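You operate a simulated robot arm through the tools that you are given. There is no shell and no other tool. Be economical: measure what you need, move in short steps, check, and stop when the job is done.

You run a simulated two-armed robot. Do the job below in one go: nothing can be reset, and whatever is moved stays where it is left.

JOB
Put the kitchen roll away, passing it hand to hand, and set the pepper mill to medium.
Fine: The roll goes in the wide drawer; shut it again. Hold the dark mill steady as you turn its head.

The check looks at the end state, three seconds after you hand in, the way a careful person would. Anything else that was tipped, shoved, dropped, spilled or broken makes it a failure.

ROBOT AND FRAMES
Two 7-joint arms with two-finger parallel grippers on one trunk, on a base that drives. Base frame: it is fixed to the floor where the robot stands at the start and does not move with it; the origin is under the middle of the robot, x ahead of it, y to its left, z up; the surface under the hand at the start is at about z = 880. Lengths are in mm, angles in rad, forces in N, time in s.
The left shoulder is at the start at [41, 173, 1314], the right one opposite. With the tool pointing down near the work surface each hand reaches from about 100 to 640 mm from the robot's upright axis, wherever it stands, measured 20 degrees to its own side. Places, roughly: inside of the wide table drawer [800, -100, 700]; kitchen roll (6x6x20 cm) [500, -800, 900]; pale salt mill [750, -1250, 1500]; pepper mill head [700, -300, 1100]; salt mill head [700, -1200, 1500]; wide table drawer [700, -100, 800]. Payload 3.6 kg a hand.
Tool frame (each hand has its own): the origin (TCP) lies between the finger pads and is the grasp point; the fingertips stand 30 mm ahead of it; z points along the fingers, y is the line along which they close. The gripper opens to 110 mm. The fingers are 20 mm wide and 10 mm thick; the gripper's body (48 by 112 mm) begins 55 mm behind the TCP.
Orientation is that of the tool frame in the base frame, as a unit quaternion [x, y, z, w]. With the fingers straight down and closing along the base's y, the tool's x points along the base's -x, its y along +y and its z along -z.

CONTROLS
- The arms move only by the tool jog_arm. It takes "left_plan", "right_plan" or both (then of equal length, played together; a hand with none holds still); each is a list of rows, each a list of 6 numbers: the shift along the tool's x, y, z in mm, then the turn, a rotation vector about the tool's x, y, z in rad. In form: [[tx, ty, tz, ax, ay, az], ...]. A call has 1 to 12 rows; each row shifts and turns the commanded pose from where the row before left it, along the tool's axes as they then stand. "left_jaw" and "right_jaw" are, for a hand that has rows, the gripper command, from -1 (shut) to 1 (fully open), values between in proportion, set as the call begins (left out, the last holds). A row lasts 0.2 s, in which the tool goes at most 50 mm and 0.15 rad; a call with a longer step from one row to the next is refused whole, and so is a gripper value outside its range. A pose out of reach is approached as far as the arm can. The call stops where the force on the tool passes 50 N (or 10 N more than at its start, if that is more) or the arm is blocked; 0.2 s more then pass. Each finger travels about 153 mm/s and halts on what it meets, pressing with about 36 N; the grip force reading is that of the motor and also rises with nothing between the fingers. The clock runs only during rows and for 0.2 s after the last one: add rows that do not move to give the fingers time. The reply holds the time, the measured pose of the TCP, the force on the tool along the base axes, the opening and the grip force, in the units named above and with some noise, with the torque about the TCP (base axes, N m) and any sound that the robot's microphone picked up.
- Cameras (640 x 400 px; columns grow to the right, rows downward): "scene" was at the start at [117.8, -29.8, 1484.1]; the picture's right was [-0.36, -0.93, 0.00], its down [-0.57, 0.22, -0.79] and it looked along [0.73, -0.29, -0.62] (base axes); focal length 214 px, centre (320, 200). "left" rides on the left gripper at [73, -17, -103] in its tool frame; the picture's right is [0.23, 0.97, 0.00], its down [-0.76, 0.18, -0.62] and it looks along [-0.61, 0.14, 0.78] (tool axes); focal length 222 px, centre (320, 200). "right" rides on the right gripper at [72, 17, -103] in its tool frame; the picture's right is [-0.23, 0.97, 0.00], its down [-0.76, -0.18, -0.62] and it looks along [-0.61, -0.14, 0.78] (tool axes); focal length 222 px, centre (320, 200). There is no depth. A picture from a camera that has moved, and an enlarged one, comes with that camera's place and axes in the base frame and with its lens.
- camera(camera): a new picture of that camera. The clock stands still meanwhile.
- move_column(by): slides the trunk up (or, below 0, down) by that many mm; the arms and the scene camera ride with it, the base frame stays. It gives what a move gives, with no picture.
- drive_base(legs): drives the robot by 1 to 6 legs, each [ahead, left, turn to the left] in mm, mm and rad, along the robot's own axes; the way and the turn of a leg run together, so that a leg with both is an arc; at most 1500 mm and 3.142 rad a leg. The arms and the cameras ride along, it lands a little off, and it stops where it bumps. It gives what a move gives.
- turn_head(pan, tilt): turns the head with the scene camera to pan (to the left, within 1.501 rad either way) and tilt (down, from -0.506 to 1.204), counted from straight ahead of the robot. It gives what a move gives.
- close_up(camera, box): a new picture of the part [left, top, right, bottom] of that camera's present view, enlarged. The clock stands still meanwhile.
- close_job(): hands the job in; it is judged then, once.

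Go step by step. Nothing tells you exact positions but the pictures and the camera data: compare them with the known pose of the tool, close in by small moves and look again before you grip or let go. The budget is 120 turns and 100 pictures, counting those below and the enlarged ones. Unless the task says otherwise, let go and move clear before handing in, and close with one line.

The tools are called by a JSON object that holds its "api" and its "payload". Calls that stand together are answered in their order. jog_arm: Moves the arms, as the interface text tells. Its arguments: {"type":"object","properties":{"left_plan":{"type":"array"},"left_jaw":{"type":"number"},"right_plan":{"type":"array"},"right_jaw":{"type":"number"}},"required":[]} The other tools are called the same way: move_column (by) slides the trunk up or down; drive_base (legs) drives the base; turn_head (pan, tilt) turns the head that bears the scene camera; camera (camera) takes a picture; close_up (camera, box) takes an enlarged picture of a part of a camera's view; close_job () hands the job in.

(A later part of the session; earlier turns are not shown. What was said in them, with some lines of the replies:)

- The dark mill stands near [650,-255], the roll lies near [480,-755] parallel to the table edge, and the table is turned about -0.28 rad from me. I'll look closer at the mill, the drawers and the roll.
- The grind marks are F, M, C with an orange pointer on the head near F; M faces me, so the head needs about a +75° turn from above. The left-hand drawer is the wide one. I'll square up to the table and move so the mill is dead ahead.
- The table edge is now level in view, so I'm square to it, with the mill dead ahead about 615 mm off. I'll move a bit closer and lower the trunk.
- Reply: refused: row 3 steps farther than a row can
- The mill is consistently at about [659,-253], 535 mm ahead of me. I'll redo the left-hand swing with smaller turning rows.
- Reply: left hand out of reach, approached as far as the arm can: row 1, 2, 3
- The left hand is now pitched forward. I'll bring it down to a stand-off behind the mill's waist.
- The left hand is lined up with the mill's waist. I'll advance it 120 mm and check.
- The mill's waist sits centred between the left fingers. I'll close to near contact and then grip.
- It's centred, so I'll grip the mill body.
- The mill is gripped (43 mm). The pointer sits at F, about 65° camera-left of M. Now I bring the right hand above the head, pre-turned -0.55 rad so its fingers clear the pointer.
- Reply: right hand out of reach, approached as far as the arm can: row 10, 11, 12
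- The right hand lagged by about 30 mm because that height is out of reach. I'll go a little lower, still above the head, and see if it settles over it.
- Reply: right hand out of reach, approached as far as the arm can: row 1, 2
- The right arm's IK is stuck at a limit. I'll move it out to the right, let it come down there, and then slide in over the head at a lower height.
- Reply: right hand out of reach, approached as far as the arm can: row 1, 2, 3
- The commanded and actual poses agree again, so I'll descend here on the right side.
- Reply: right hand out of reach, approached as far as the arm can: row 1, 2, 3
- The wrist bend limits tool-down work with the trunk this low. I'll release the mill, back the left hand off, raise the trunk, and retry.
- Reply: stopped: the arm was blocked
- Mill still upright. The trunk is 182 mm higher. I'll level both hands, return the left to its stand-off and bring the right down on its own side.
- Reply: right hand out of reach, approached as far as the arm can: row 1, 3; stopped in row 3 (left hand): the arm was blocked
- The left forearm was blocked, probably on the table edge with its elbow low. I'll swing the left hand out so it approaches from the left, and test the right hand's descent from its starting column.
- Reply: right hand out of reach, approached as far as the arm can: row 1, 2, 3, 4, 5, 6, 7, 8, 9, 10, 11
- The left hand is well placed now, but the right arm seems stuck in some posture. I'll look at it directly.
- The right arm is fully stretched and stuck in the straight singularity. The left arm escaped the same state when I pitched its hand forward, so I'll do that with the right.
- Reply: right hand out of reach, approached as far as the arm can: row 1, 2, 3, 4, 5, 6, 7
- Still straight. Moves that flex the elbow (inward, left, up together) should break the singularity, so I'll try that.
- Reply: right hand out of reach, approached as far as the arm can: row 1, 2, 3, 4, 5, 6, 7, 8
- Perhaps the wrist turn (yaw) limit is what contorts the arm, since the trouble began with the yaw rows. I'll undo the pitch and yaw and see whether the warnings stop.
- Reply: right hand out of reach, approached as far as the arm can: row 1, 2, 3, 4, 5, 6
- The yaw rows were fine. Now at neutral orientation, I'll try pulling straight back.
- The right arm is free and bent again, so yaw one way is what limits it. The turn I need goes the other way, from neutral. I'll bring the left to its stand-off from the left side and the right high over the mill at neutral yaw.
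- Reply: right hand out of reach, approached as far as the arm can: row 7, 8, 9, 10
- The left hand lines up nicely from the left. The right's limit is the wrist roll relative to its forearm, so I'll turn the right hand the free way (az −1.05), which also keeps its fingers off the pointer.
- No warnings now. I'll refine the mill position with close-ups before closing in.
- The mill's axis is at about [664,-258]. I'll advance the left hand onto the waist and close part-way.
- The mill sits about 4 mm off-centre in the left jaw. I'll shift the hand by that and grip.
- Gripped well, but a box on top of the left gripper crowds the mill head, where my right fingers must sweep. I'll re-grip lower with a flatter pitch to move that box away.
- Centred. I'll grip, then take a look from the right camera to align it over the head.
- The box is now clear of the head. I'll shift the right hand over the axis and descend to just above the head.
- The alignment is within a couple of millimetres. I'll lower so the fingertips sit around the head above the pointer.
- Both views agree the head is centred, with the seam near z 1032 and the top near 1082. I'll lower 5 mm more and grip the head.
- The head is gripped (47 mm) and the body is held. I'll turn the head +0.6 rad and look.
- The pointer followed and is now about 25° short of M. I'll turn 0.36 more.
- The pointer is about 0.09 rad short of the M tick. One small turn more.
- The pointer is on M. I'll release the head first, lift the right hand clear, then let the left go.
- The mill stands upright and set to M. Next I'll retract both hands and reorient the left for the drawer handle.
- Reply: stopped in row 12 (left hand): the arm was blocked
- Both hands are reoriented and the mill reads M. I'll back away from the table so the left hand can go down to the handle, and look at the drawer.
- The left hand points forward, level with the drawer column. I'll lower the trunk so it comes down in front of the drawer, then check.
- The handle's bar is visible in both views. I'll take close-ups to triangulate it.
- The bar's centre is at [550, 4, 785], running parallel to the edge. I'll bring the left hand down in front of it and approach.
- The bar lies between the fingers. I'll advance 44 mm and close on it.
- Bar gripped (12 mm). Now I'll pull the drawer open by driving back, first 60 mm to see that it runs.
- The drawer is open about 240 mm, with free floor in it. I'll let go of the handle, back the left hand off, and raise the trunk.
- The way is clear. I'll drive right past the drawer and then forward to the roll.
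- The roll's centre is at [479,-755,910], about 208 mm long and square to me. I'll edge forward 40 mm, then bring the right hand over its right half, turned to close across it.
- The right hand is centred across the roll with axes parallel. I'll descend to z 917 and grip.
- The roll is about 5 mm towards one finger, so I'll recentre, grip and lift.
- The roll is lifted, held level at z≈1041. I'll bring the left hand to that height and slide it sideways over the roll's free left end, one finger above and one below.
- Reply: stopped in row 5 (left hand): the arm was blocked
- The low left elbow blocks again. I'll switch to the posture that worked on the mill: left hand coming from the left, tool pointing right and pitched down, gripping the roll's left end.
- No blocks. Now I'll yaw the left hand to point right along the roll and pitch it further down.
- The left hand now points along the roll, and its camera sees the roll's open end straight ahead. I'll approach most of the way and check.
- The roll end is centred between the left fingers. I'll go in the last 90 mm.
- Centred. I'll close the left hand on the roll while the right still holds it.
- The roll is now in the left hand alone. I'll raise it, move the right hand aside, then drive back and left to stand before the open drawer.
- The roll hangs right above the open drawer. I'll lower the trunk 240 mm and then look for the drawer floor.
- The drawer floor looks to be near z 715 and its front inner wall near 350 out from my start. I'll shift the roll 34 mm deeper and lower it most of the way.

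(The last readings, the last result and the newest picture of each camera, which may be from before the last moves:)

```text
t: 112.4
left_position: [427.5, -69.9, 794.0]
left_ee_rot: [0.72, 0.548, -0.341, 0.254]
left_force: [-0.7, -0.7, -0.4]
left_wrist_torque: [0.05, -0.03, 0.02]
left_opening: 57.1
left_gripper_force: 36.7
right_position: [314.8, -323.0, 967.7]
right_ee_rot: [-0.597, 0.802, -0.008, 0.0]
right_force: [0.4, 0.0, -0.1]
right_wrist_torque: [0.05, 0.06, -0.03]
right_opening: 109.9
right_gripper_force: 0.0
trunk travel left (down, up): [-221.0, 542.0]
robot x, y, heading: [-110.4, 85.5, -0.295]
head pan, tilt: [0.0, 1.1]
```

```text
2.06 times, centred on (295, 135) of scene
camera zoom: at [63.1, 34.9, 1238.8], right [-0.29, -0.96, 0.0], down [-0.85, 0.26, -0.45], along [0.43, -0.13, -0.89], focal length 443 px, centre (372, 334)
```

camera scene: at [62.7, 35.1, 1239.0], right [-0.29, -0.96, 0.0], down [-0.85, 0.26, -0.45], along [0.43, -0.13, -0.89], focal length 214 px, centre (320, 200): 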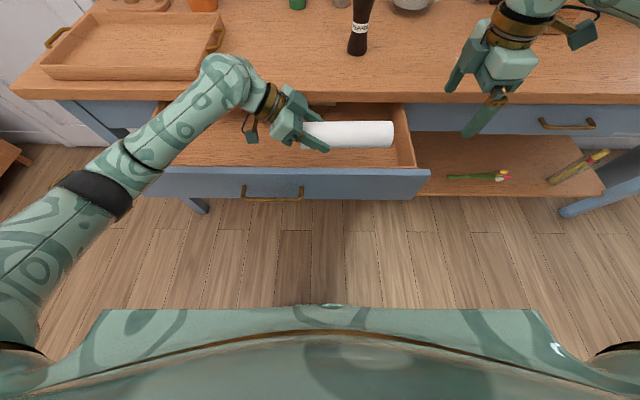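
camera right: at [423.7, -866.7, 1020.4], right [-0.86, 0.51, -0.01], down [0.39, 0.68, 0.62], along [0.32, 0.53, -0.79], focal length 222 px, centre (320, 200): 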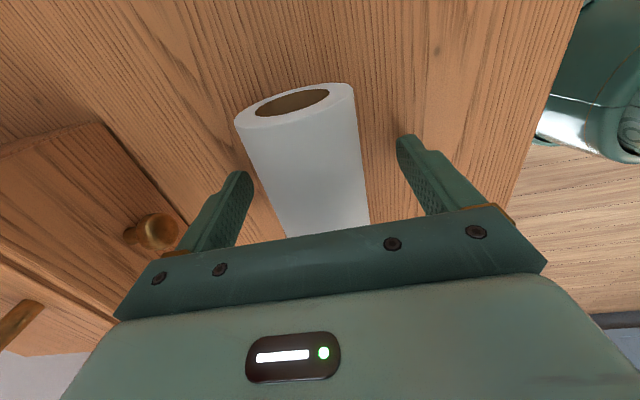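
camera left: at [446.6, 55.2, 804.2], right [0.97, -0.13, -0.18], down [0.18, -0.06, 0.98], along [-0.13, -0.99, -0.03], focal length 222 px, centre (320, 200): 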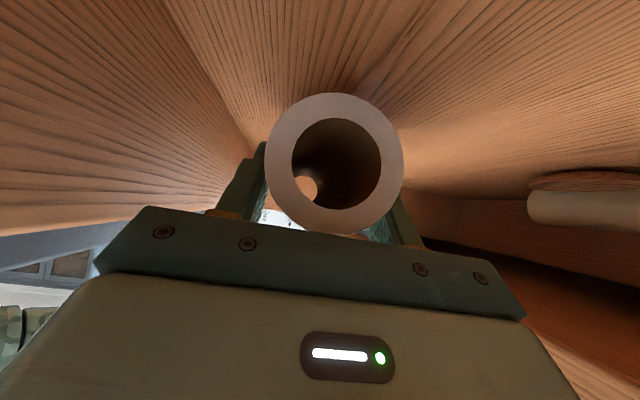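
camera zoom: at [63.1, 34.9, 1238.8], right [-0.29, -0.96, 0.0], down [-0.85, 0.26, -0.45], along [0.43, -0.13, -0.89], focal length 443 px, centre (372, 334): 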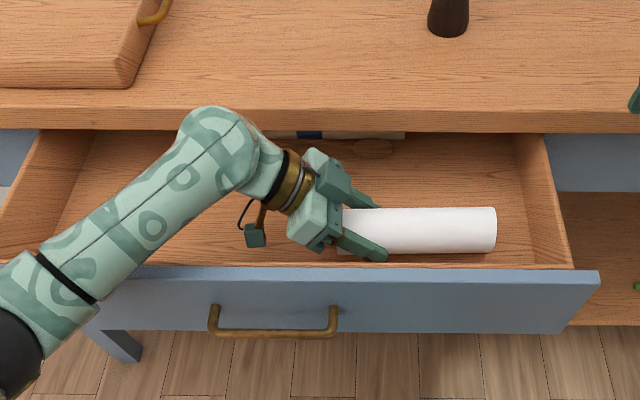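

It fits well. I'll lower in small steps until it touches the floor.

{"api": "jog_arm", "payload": {"left_plan": [[7.7, 0, 6.4, 0, 0, 0], [7.7, 0, 6.4, 0, 0, 0], [7.7, 0, 6.4, 0, 0, 0], [0, 0, 0, 0, 0, 0]]}}

{"api": "jog_arm", "payload": {"left_plan": [[3, 0, 2.5, 0, 0, 0], [3, 0, 2.5, 0, 0, 0], [0, 0, 0, 0, 0, 0]]}}

{"api": "close_up", "payload": {"camera": "left", "box": [160, 60, 480, 260]}}

```text
t: 113.4
left_position: [426.7, -71.4, 769.0]
left_ee_rot: [0.72, 0.545, -0.342, 0.259]
left_force: [3.0, 1.3, 44.2]
left_wrist_torque: [-0.43, -0.14, -0.05]
left_opening: 56.5
left_gripper_force: 36.3
right_position: [313.8, -322.4, 971.4]
right_ee_rot: [-0.598, 0.802, -0.009, 0.0]
right_force: [-1.2, 0.2, 0.2]
right_wrist_torque: [0.01, 0.0, 0.02]
right_opening: 110.1
right_gripper_force: 0.1
trunk travel left (down, up): [-221.0, 542.0]
robot x, y, heading: [-109.8, 87.7, -0.298]
head pan, tilt: [0.0, 1.1]
```

```text
t: 113.7
left_position: [431.0, -73.3, 770.6]
left_ee_rot: [0.718, 0.545, -0.344, 0.261]
left_force: [0.2, 3.3, 21.8]
left_wrist_torque: [0.83, -0.1, -0.05]
left_opening: 56.9
left_gripper_force: 36.1
right_position: [316.3, -323.5, 967.1]
right_ee_rot: [-0.598, 0.802, -0.008, -0.001]
right_force: [0.7, 0.1, -0.2]
right_wrist_torque: [-0.02, 0.01, -0.01]
right_opening: 109.9
right_gripper_force: 0.1
trunk travel left (down, up): [-221.0, 542.0]
robot x, y, heading: [-107.7, 84.2, -0.294]
head pan, tilt: [0.0, 1.1]
stopped in row 1 (left hand): the force on the tool passed its limit at 55 N (the readings are from after the stop); the commanded pose is now the measured one
```

```text
2.00 times, centred on (320, 160) of left
camera zoom: at [450.2, 52.8, 777.3], right [0.98, -0.12, -0.18], down [0.17, -0.04, 0.98], along [-0.13, -0.99, -0.02], focal length 444 px, centre (320, 280)
```

zoom: 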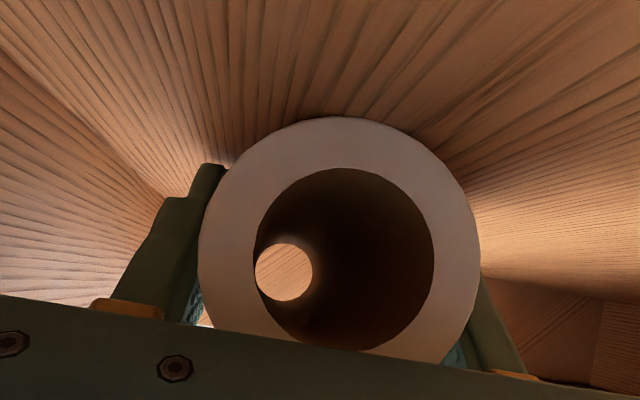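

The roll rests on the floor. I'll ease off 2 mm, release, and back the hand out along its own axis.

{"api": "jog_arm", "payload": {"left_plan": [[-1.5, 0, -1.3, 0, 0, 0], [0, 0, 0, 0, 0, 0]]}}

{"api": "jog_arm", "payload": {"left_plan": [[0, 0, 0, 0, 0, 0], [0, 0, 0, 0, 0, 0], [0, 0, -20, 0, 0, 0], [0, 0, -40, 0, 0, 0], [0, 0, -40, 0, 0, 0], [0, 0, -40, 0, 0, 0], [0, 0, -40, 0, 0, 0]], "left_jaw": 0.45}}

{"api": "camera", "payload": {"camera": "scene"}}

```text
t: 114.3
left_position: [430.5, -73.0, 769.3]
left_ee_rot: [0.719, 0.545, -0.344, 0.259]
left_force: [2.4, -0.1, 15.6]
left_wrist_torque: [-0.81, -0.06, 0.23]
left_opening: 56.7
left_gripper_force: 35.7
right_position: [315.3, -323.0, 968.8]
right_ee_rot: [-0.598, 0.802, -0.007, 0.0]
right_force: [0.7, -0.2, 0.3]
right_wrist_torque: [0.04, -0.02, 0.0]
right_opening: 110.0
right_gripper_force: 0.1
trunk travel left (down, up): [-221.0, 542.0]
robot x, y, heading: [-103.2, 85.8, -0.29]
head pan, tilt: [0.0, 1.1]
```

```text
t: 115.9
left_position: [468.0, 61.3, 883.7]
left_ee_rot: [0.72, 0.544, -0.344, 0.257]
left_force: [0.1, -0.1, 0.5]
left_wrist_torque: [0.0, 0.01, 0.0]
left_opening: 79.6
left_gripper_force: 0.1
right_position: [315.4, -322.6, 969.3]
right_ee_rot: [-0.597, 0.802, -0.008, 0.0]
right_force: [0.2, 0.4, 0.4]
right_wrist_torque: [-0.02, 0.0, 0.01]
right_opening: 110.2
right_gripper_force: 0.1
trunk travel left (down, up): [-221.0, 542.0]
robot x, y, heading: [-110.9, 85.8, -0.3]
head pan, tilt: [0.0, 1.1]
```

```text
12 pictures are left
camera scene: at [62.9, 35.4, 1238.9], right [-0.29, -0.96, 0.0], down [-0.85, 0.26, -0.45], along [0.43, -0.13, -0.89], focal length 214 px, centre (320, 200)
```

scene: 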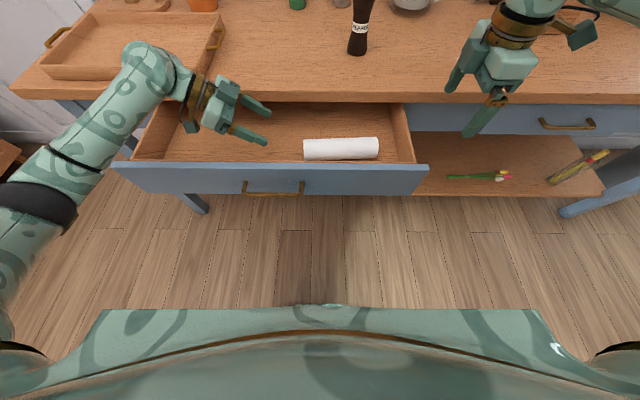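

The roll lies in the drawer below its rim. To shut it I'll grip the handle again as before: first raise the left hand, back off in line with the handle, and turn the hand forward.

{"api": "jog_arm", "payload": {"left_plan": [[-30.5, 0, -25.5, 0, 0, 0], [-30.5, 0, -25.5, 0, 0, 0], [0, 0, 0, 0, 0, 0]]}}

{"api": "drive_base", "payload": {"legs": [[-190, 0, 0], [0, -90, 0]]}}

{"api": "jog_arm", "payload": {"left_plan": [[0, 0, 0, -0.11, 0, -0.091], [0, 0, 0, -0.11, 0, -0.091], [0, 0, 0, -0.11, 0, -0.091], [0, 0, 0, -0.11, 0, -0.091], [0, 0, 0, -0.11, 0, -0.091], [0, 0, 0, -0.11, 0, -0.091], [0, 0, 0, -0.11, 0, -0.091], [0, 0, 0, -0.11, 0, -0.091], [0, 0, 0, -0.11, 0, -0.091], [0, 0, 0, -0.11, 0, -0.091], [0, 0, 0, -0.11, 0, -0.091], [0, 0, 0, 0, 0, 0]]}}

{"api": "jog_arm", "payload": {"left_plan": [[0, 0, 0, 0, -0.138, 0], [0, 0, 0, 0, -0.138, 0], [0, 0, 0, 0, -0.138, 0], [0, 0, 0, 0, -0.138, 0], [0, 0, 0, 0, -0.138, 0], [0, 0, 0, 0, 0, 0.143], [0, 0, 0, 0, 0, 0.143], [0, 0, 0, 0, 0, 0.143], [0, 0, 0, 0, 0, 0.143], [0, 0, 0, 0, 0, 0.143], [0, 0, 0, 0, 0, 0.143]]}}

```text
t: 116.7
left_position: [469.8, 62.7, 960.7]
left_ee_rot: [0.719, 0.546, -0.344, 0.258]
left_force: [0.5, 0.2, -0.1]
left_wrist_torque: [0.0, 0.0, 0.01]
left_opening: 79.9
left_gripper_force: 0.2
right_position: [315.9, -323.2, 968.5]
right_ee_rot: [-0.597, 0.802, -0.008, 0.0]
right_force: [0.4, 0.2, -0.3]
right_wrist_torque: [-0.01, -0.03, 0.0]
right_opening: 109.9
right_gripper_force: 0.1
trunk travel left (down, up): [-221.0, 542.0]
robot x, y, heading: [-110.3, 87.2, -0.291]
head pan, tilt: [0.0, 1.1]
```

```text
t: 119.0
left_position: [257.0, 27.3, 959.8]
left_ee_rot: [0.721, 0.545, -0.343, 0.257]
left_force: [-0.1, -0.6, -0.2]
left_wrist_torque: [-0.02, 0.03, -0.04]
left_opening: 79.7
left_gripper_force: 0.0
right_position: [102.8, -357.5, 968.7]
right_ee_rot: [-0.596, 0.803, -0.008, 0.0]
right_force: [0.4, -0.5, 0.3]
right_wrist_torque: [0.08, 0.0, 0.01]
right_opening: 109.9
right_gripper_force: 0.1
trunk travel left (down, up): [-221.0, 542.0]
robot x, y, heading: [-315.7, 52.6, -0.297]
head pan, tilt: [0.0, 1.1]
```

```text
t: 121.6
left_position: [259.0, 28.5, 960.6]
left_ee_rot: [0.123, 0.897, -0.063, 0.42]
left_force: [0.4, 0.4, 0.1]
left_wrist_torque: [0.01, 0.02, 0.02]
left_opening: 79.8
left_gripper_force: 0.0
right_position: [103.4, -355.0, 969.0]
right_ee_rot: [-0.597, 0.802, -0.008, 0.0]
right_force: [0.1, -0.1, 0.8]
right_wrist_torque: [0.04, 0.01, -0.02]
right_opening: 110.3
right_gripper_force: 0.2
trunk travel left (down, up): [-221.0, 542.0]
robot x, y, heading: [-317.6, 58.6, -0.295]
head pan, tilt: [0.0, 1.1]
```

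```text
t: 124.0
left_position: [259.2, 28.5, 959.4]
left_ee_rot: [0.38, 0.598, 0.2, 0.677]
left_force: [-0.1, 0.4, -0.3]
left_wrist_torque: [0.02, 0.04, -0.03]
left_opening: 79.7
left_gripper_force: 0.0
right_position: [103.6, -356.4, 968.7]
right_ee_rot: [-0.595, 0.804, -0.009, 0.0]
right_force: [-0.7, -0.1, -0.5]
right_wrist_torque: [0.02, 0.0, 0.0]
right_opening: 109.8
right_gripper_force: 0.1
trunk travel left (down, up): [-221.0, 542.0]
robot x, y, heading: [-320.2, 53.7, -0.297]
head pan, tilt: [0.0, 1.1]
```

All clean so far. I'll finish the roll of the hand.

{"api": "jog_arm", "payload": {"left_plan": [[0, 0, -8, 0, 0, 0.142], [0, 0, -8, 0, 0, 0.142], [0, 0, -8, 0, 0, 0.142], [0, 0, -8, 0, 0, 0.142], [0, 0, -8, 0, 0, 0.142], [0, 0, 0, 0, 0, 0]], "left_jaw": 0}}

{"api": "turn_head", "payload": {"pan": 0.2, "tilt": 0.9}}

{"api": "camera", "payload": {"camera": "scene"}}

```text
t: 125.4
left_position: [220.7, 40.4, 959.6]
left_ee_rot: [0.564, 0.428, 0.423, 0.566]
left_force: [0.4, -0.3, 1.0]
left_wrist_torque: [-0.02, 0.02, 0.0]
left_opening: 55.3
left_gripper_force: 0.1
right_position: [103.8, -356.3, 968.6]
right_ee_rot: [-0.595, 0.804, -0.007, 0.0]
right_force: [-0.2, 0.3, -0.9]
right_wrist_torque: [0.0, 0.03, 0.01]
right_opening: 110.3
right_gripper_force: 0.0
trunk travel left (down, up): [-221.0, 542.0]
robot x, y, heading: [-317.8, 53.0, -0.299]
head pan, tilt: [0.0, 1.1]
```

```text
t: 126.1
left_position: [221.3, 39.7, 960.5]
left_ee_rot: [0.564, 0.429, 0.422, 0.565]
left_force: [0.0, -0.3, 0.8]
left_wrist_torque: [0.04, 0.0, 0.02]
left_opening: 55.0
left_gripper_force: 0.1
right_position: [103.4, -357.0, 969.8]
right_ee_rot: [-0.594, 0.804, -0.008, 0.0]
right_force: [-0.7, 0.1, 0.5]
right_wrist_torque: [-0.04, -0.03, 0.04]
right_opening: 110.0
right_gripper_force: 0.0
trunk travel left (down, up): [-221.0, 542.0]
robot x, y, heading: [-320.8, 50.8, -0.303]
head pan, tilt: [0.201, 0.901]
```

```text
11 pictures are left
camera scene: at [-132.6, 14.4, 1252.6], right [-0.1, -1.0, 0.0], down [-0.78, 0.08, -0.62], along [0.62, -0.06, -0.78], focal length 214 px, centre (320, 200)
```

scene: 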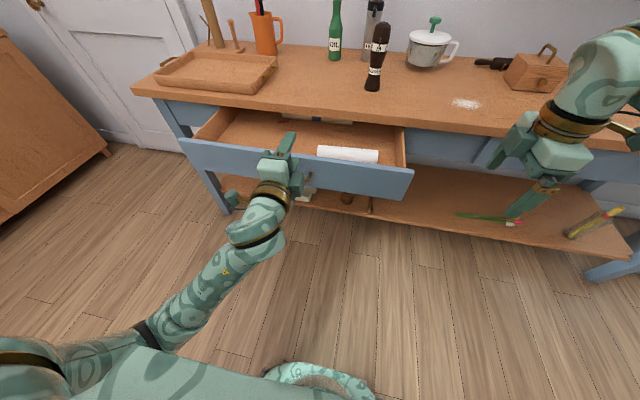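

The hand is oriented right. Down to handle height, then a careful approach.

{"api": "jog_arm", "payload": {"left_plan": [[15.2, -43.7, 0, 0, 0, 0], [15.2, -43.7, 0, 0, 0, 0], [15.2, -43.7, 0, 0, 0, 0], [15.2, -43.7, 0, 0, 0, 0], [0, 0, 15, 0, 0, 0], [0, 0, 15, 0, 0, 0], [0, 0, 0, 0, 0, 0]]}}

{"api": "camera", "payload": {"camera": "left"}}

```text
t: 127.7
left_position: [263.2, 89.2, 784.2]
left_ee_rot: [0.563, 0.43, 0.421, 0.566]
left_force: [0.3, 0.3, 0.6]
left_wrist_torque: [-0.01, -0.01, -0.01]
left_opening: 55.1
left_gripper_force: 0.0
right_position: [103.0, -357.2, 969.1]
right_ee_rot: [-0.596, 0.803, -0.008, 0.0]
right_force: [0.4, -0.1, 0.0]
right_wrist_torque: [0.02, 0.01, -0.01]
right_opening: 110.1
right_gripper_force: 0.0
trunk travel left (down, up): [-221.0, 542.0]
robot x, y, heading: [-317.5, 55.4, -0.297]
head pan, tilt: [0.201, 0.901]
```

```text
10 pictures are left
camera left: at [185.2, 187.0, 766.0], right [0.07, 0.23, 0.97], down [-0.81, -0.56, 0.19], along [0.59, -0.8, 0.15], focal length 222 px, centre (320, 200)
```

left: 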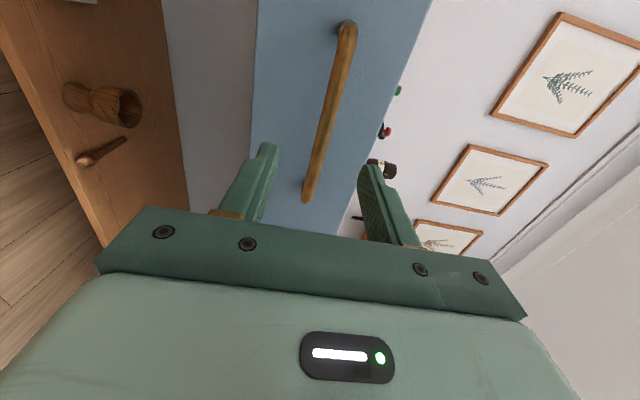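

The bar sits between the fingers just as it did before. I'll advance and grip it.

{"api": "jog_arm", "payload": {"left_plan": [[0, 1, 24, 0, 0, 0], [0, 0, 23, 0, 0, 0], [0, 0, 0, 0, 0, 0]]}}

{"api": "jog_arm", "payload": {"left_plan": [[0, 0, 0, 0, 0, 0], [0, 0, 0, 0, 0, 0], [0, 0, 0, 0, 0, 0]], "left_jaw": -1}}

```text
t: 128.5
left_position: [308.3, 76.5, 784.2]
left_ee_rot: [0.563, 0.429, 0.422, 0.567]
left_force: [-0.4, -0.3, 0.0]
left_wrist_torque: [-0.01, -0.02, 0.02]
left_opening: 54.6
left_gripper_force: 0.0
right_position: [103.7, -356.0, 970.4]
right_ee_rot: [-0.597, 0.802, -0.009, 0.0]
right_force: [0.4, 0.4, 0.0]
right_wrist_torque: [-0.01, 0.0, -0.02]
right_opening: 109.8
right_gripper_force: 0.1
trunk travel left (down, up): [-221.0, 542.0]
robot x, y, heading: [-319.8, 55.4, -0.303]
head pan, tilt: [0.201, 0.901]
```

```text
t: 129.3
left_position: [309.5, 76.3, 784.1]
left_ee_rot: [0.562, 0.429, 0.423, 0.567]
left_force: [2.2, -0.8, 5.7]
left_wrist_torque: [0.57, -0.35, -0.09]
left_opening: 11.8
left_gripper_force: 45.0
right_position: [103.7, -356.6, 969.4]
right_ee_rot: [-0.595, 0.803, -0.007, -0.001]
right_force: [-0.2, 0.9, 0.1]
right_wrist_torque: [0.01, 0.0, -0.02]
right_opening: 110.1
right_gripper_force: 0.1
trunk travel left (down, up): [-221.0, 542.0]
robot x, y, heading: [-316.7, 52.7, -0.3]
head pan, tilt: [0.201, 0.901]
```

Gripped. I'll push the drawer in by driving forward, most of the way first.

{"api": "drive_base", "payload": {"legs": [[215, 0, 0]]}}

{"api": "drive_base", "payload": {"legs": [[26, 0, 0]]}}

{"api": "camera", "payload": {"camera": "scene"}}

```text
t: 131.0
left_position: [508.8, 12.0, 784.3]
left_ee_rot: [0.565, 0.429, 0.421, 0.566]
left_force: [-6.8, -23.3, 8.0]
left_wrist_torque: [0.52, -0.3, -1.28]
left_opening: 11.5
left_gripper_force: 44.7
right_position: [305.1, -418.2, 969.1]
right_ee_rot: [-0.598, 0.802, -0.007, 0.001]
right_force: [-0.2, 1.0, -0.9]
right_wrist_torque: [-0.02, 0.01, -0.03]
right_opening: 109.9
right_gripper_force: 0.1
trunk travel left (down, up): [-221.0, 542.0]
robot x, y, heading: [-117.1, -7.1, -0.295]
head pan, tilt: [0.201, 0.901]
```

```text
t: 131.8
left_position: [533.8, 7.0, 784.9]
left_ee_rot: [0.563, 0.429, 0.42, 0.568]
left_force: [-24.5, 0.6, 0.2]
left_wrist_torque: [0.72, -0.24, -0.07]
left_opening: 11.7
left_gripper_force: 44.7
right_position: [329.8, -424.6, 970.1]
right_ee_rot: [-0.597, 0.802, -0.008, 0.001]
right_force: [0.7, 0.0, 0.6]
right_wrist_torque: [-0.02, 0.03, -0.02]
right_opening: 110.0
right_gripper_force: 0.2
trunk travel left (down, up): [-221.0, 542.0]
robot x, y, heading: [-92.3, -14.7, -0.298]
head pan, tilt: [0.201, 0.901]
```

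```text
9 pictures are left
camera scene: at [92.0, -54.4, 1253.0], right [-0.09, -1.0, 0.0], down [-0.78, 0.07, -0.62], along [0.62, -0.06, -0.78], focal length 214 px, centre (320, 200)
```

scene: 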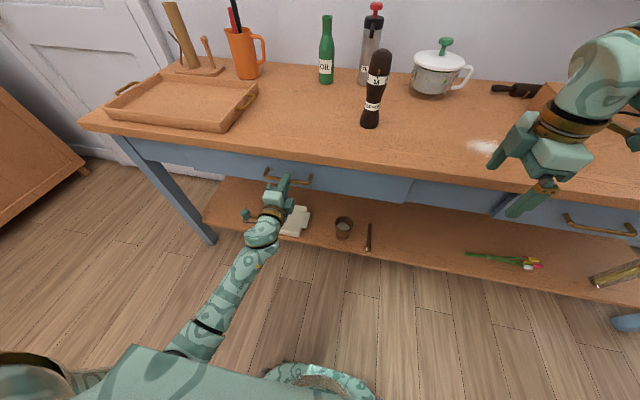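

The drawer is almost home, perhaps 5 mm short. I'll nudge with the arm.

{"api": "jog_arm", "payload": {"left_plan": [[0, 0, 4, 0, 0, 0], [0, 0, 4, 0, 0, 0], [0, 0, 0, 0, 0, 0]]}}

{"api": "close_up", "payload": {"camera": "scene", "box": [240, 140, 520, 260]}}

```text
t: 132.6
left_position: [538.9, 4.1, 785.0]
left_ee_rot: [0.564, 0.429, 0.42, 0.567]
left_force: [-33.3, 7.1, 0.4]
left_wrist_torque: [0.9, -0.26, -0.06]
left_opening: 11.7
left_gripper_force: 44.5
right_position: [330.6, -423.7, 969.4]
right_ee_rot: [-0.598, 0.802, -0.01, 0.0]
right_force: [0.2, 0.7, 0.8]
right_wrist_torque: [0.0, 0.01, 0.0]
right_opening: 110.0
right_gripper_force: 0.0
trunk travel left (down, up): [-221.0, 542.0]
robot x, y, heading: [-93.0, -16.7, -0.296]
head pan, tilt: [0.201, 0.901]
```

```text
2.29 times, centred on (380, 200) of scene
camera zoom: at [90.7, -53.6, 1253.2], right [-0.09, -1.0, 0.0], down [-0.78, 0.07, -0.62], along [0.62, -0.06, -0.78], focal length 490 px, centre (183, 200)
```

zoom: 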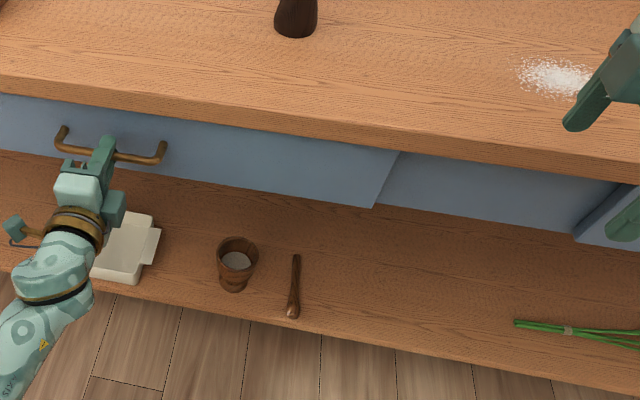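

It matches the original closed position now. One more small nudge to confirm the stop.

{"api": "jog_arm", "payload": {"left_plan": [[0, 0, 3, 0, 0, 0], [0, 0, 3, 0, 0, 0], [0, 0, 0, 0, 0, 0]]}}

```text
t: 133.4
left_position: [545.7, 2.7, 784.2]
left_ee_rot: [0.563, 0.429, 0.42, 0.568]
left_force: [-33.0, 8.6, -0.6]
left_wrist_torque: [0.76, -0.24, 0.11]
left_opening: 11.9
left_gripper_force: 44.8
right_position: [330.0, -423.0, 969.8]
right_ee_rot: [-0.597, 0.802, -0.01, 0.001]
right_force: [0.6, 0.4, 0.1]
right_wrist_torque: [0.01, -0.03, 0.01]
right_opening: 109.6
right_gripper_force: 0.1
trunk travel left (down, up): [-221.0, 542.0]
robot x, y, heading: [-90.8, -14.4, -0.295]
head pan, tilt: [0.201, 0.901]
```

It still moved at steady force. I'll look at the grip to see whether the drawer moves or the fingers slip.

{"api": "camera", "payload": {"camera": "left"}}

{"api": "jog_arm", "payload": {"left_plan": [[0, 0, 3, 0, 0, 0], [0, 0, 3, 0, 0, 0], [0, 0, 0, 0, 0, 0]]}}

{"api": "camera", "payload": {"camera": "left"}}

```text
7 pictures are left
camera left: at [467.8, 102.1, 766.8], right [0.07, 0.23, 0.97], down [-0.81, -0.56, 0.19], along [0.58, -0.8, 0.15], focal length 222 px, centre (320, 200)
```

left: 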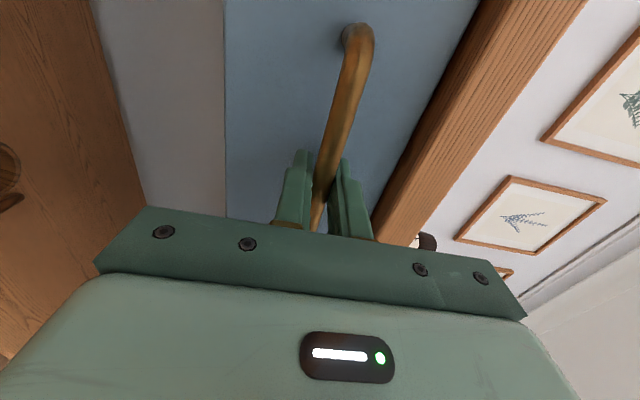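

```text
t: 134.2
left_position: [551.7, 2.4, 785.3]
left_ee_rot: [0.563, 0.429, 0.42, 0.568]
left_force: [-34.1, 9.3, -4.1]
left_wrist_torque: [0.75, -0.24, 0.06]
left_opening: 12.2
left_gripper_force: 44.8
right_position: [329.5, -424.1, 969.6]
right_ee_rot: [-0.598, 0.802, -0.009, 0.001]
right_force: [-0.1, -0.6, 1.3]
right_wrist_torque: [0.02, -0.02, -0.01]
right_opening: 110.2
right_gripper_force: 0.0
trunk travel left (down, up): [-221.0, 542.0]
robot x, y, heading: [-90.0, -16.4, -0.297]
head pan, tilt: [0.201, 0.901]
```

```text
6 pictures are left
camera left: at [473.5, 100.5, 766.9], right [0.07, 0.23, 0.97], down [-0.81, -0.56, 0.19], along [0.58, -0.8, 0.15], focal length 222 px, centre (320, 200)
```

left: 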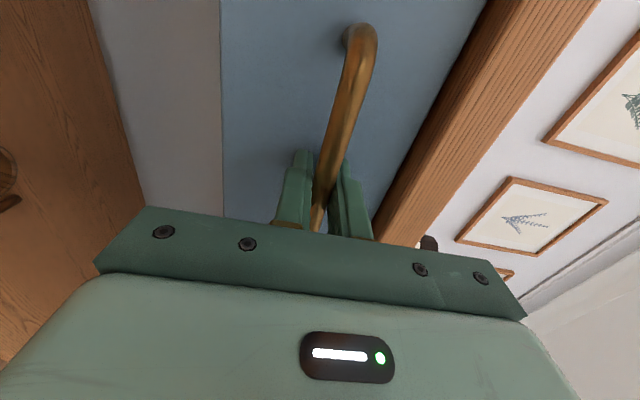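

The handle shifts relative to the hand, so the fingers slip and the drawer is at its stop, shut. I'll release and back straight away, then check everything.

{"api": "jog_arm", "payload": {"left_plan": [[0, 0, 0, 0, 0, 0], [0, 0, 0, 0, 0, 0], [0, 0, -20, 0, 0, 0], [0, 0, -30, 0, 0, 0], [0, 0, -30, 0, 0, 0]], "left_jaw": 0}}

{"api": "drive_base", "payload": {"legs": [[-200, 0, 0]]}}

{"api": "turn_head", "payload": {"pan": 0, "tilt": 0.65}}

{"api": "camera", "payload": {"camera": "scene"}}

{"api": "close_up", "payload": {"camera": "scene", "box": [180, 90, 400, 230]}}

```text
t: 135.4
left_position: [476.7, 22.9, 784.0]
left_ee_rot: [0.563, 0.429, 0.42, 0.567]
left_force: [-0.8, 0.3, 0.0]
left_wrist_torque: [0.0, 0.0, 0.01]
left_opening: 55.0
left_gripper_force: 0.0
right_position: [332.3, -424.2, 970.1]
right_ee_rot: [-0.597, 0.802, -0.008, 0.0]
right_force: [-0.9, 0.5, -0.2]
right_wrist_torque: [-0.02, -0.02, 0.04]
right_opening: 109.9
right_gripper_force: 0.0
trunk travel left (down, up): [-221.0, 542.0]
robot x, y, heading: [-92.5, -13.9, -0.297]
head pan, tilt: [0.201, 0.901]
```

```text
t: 137.0
left_position: [284.2, 82.8, 782.3]
left_ee_rot: [0.562, 0.431, 0.422, 0.567]
left_force: [0.8, -0.1, 0.6]
left_wrist_torque: [0.01, -0.02, 0.03]
left_opening: 54.8
left_gripper_force: 0.0
right_position: [142.0, -365.3, 969.5]
right_ee_rot: [-0.599, 0.801, -0.009, 0.0]
right_force: [-0.1, -0.1, 0.4]
right_wrist_torque: [-0.01, -0.01, 0.0]
right_opening: 110.0
right_gripper_force: 0.1
trunk travel left (down, up): [-221.0, 542.0]
robot x, y, heading: [-284.9, 41.3, -0.291]
head pan, tilt: [0.201, 0.901]
```

```text
t: 137.8
left_position: [285.8, 83.5, 783.8]
left_ee_rot: [0.562, 0.43, 0.422, 0.566]
left_force: [0.3, 1.0, -0.2]
left_wrist_torque: [-0.01, 0.04, 0.0]
left_opening: 55.0
left_gripper_force: 0.1
right_position: [142.2, -364.5, 968.8]
right_ee_rot: [-0.598, 0.801, -0.008, 0.0]
right_force: [0.1, 0.0, 0.9]
right_wrist_torque: [-0.01, -0.02, 0.04]
right_opening: 110.0
right_gripper_force: 0.1
trunk travel left (down, up): [-221.0, 542.0]
robot x, y, heading: [-287.7, 44.7, -0.29]
head pan, tilt: [0.0, 0.649]
```

```text
5 pictures are left
camera scene: at [-88.7, -13.8, 1273.1], right [-0.29, -0.96, 0.0], down [-0.58, 0.17, -0.8], along [0.76, -0.23, -0.61], focal length 214 px, centre (320, 200)
```

scene: 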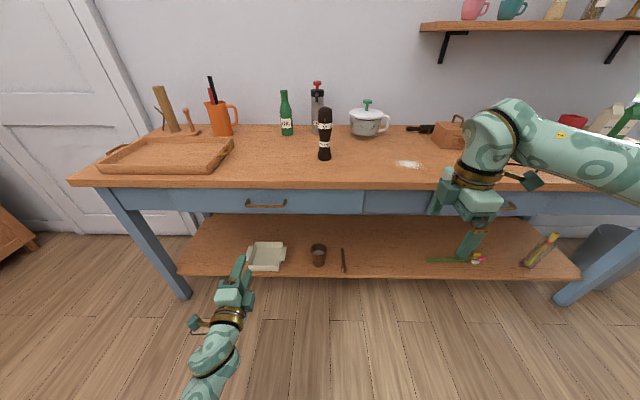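

```text
2.86 times, centred on (290, 160) of scene
camera zoom: at [-88.7, -13.8, 1273.1], right [-0.29, -0.96, 0.0], down [-0.58, 0.17, -0.8], along [0.76, -0.23, -0.61], focal length 613 px, centre (406, 314)
```

zoom: 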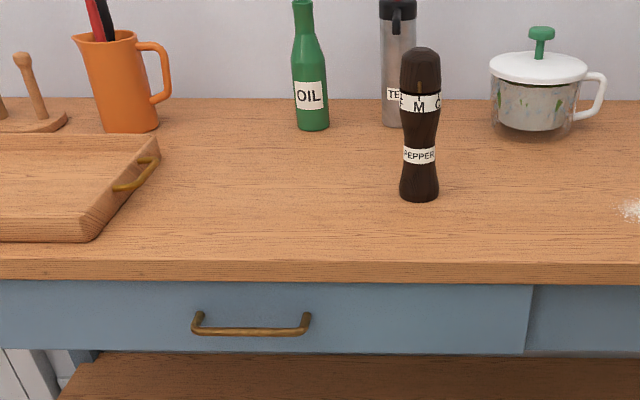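

The drawer is shut flush and nothing else has moved. One last check of the pointer on the mill.

{"api": "close_up", "payload": {"camera": "scene", "box": [305, 100, 345, 165]}}

```text
6.15 times, centred on (325, 132) of scene
camera zoom: at [-88.7, -13.8, 1273.1], right [-0.29, -0.96, 0.0], down [-0.58, 0.17, -0.8], along [0.76, -0.23, -0.61], focal length 1320 px, centre (289, 615)
```

zoom: 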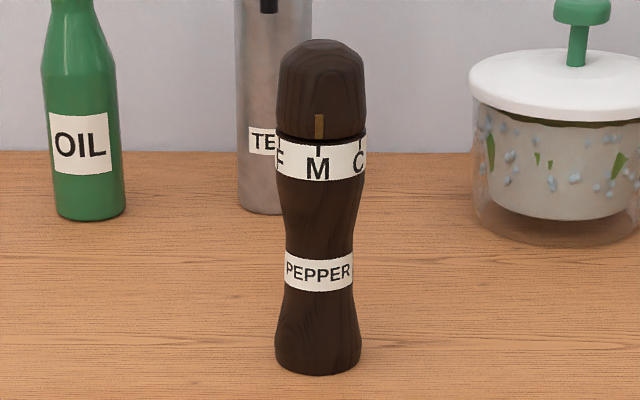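

The pointer is on M, the roll is in the shut wide drawer, and both hands are empty and clear, so I'm handing in.

{"api": "close_job", "payload": {}}

```text
The job is handed in.
```

The kitchen roll went from my right hand to my left and is in the wide drawer, which is shut again. The dark pepper mill is set to medium (pointer on M), and I saw nothing else out of place in the last pictures.
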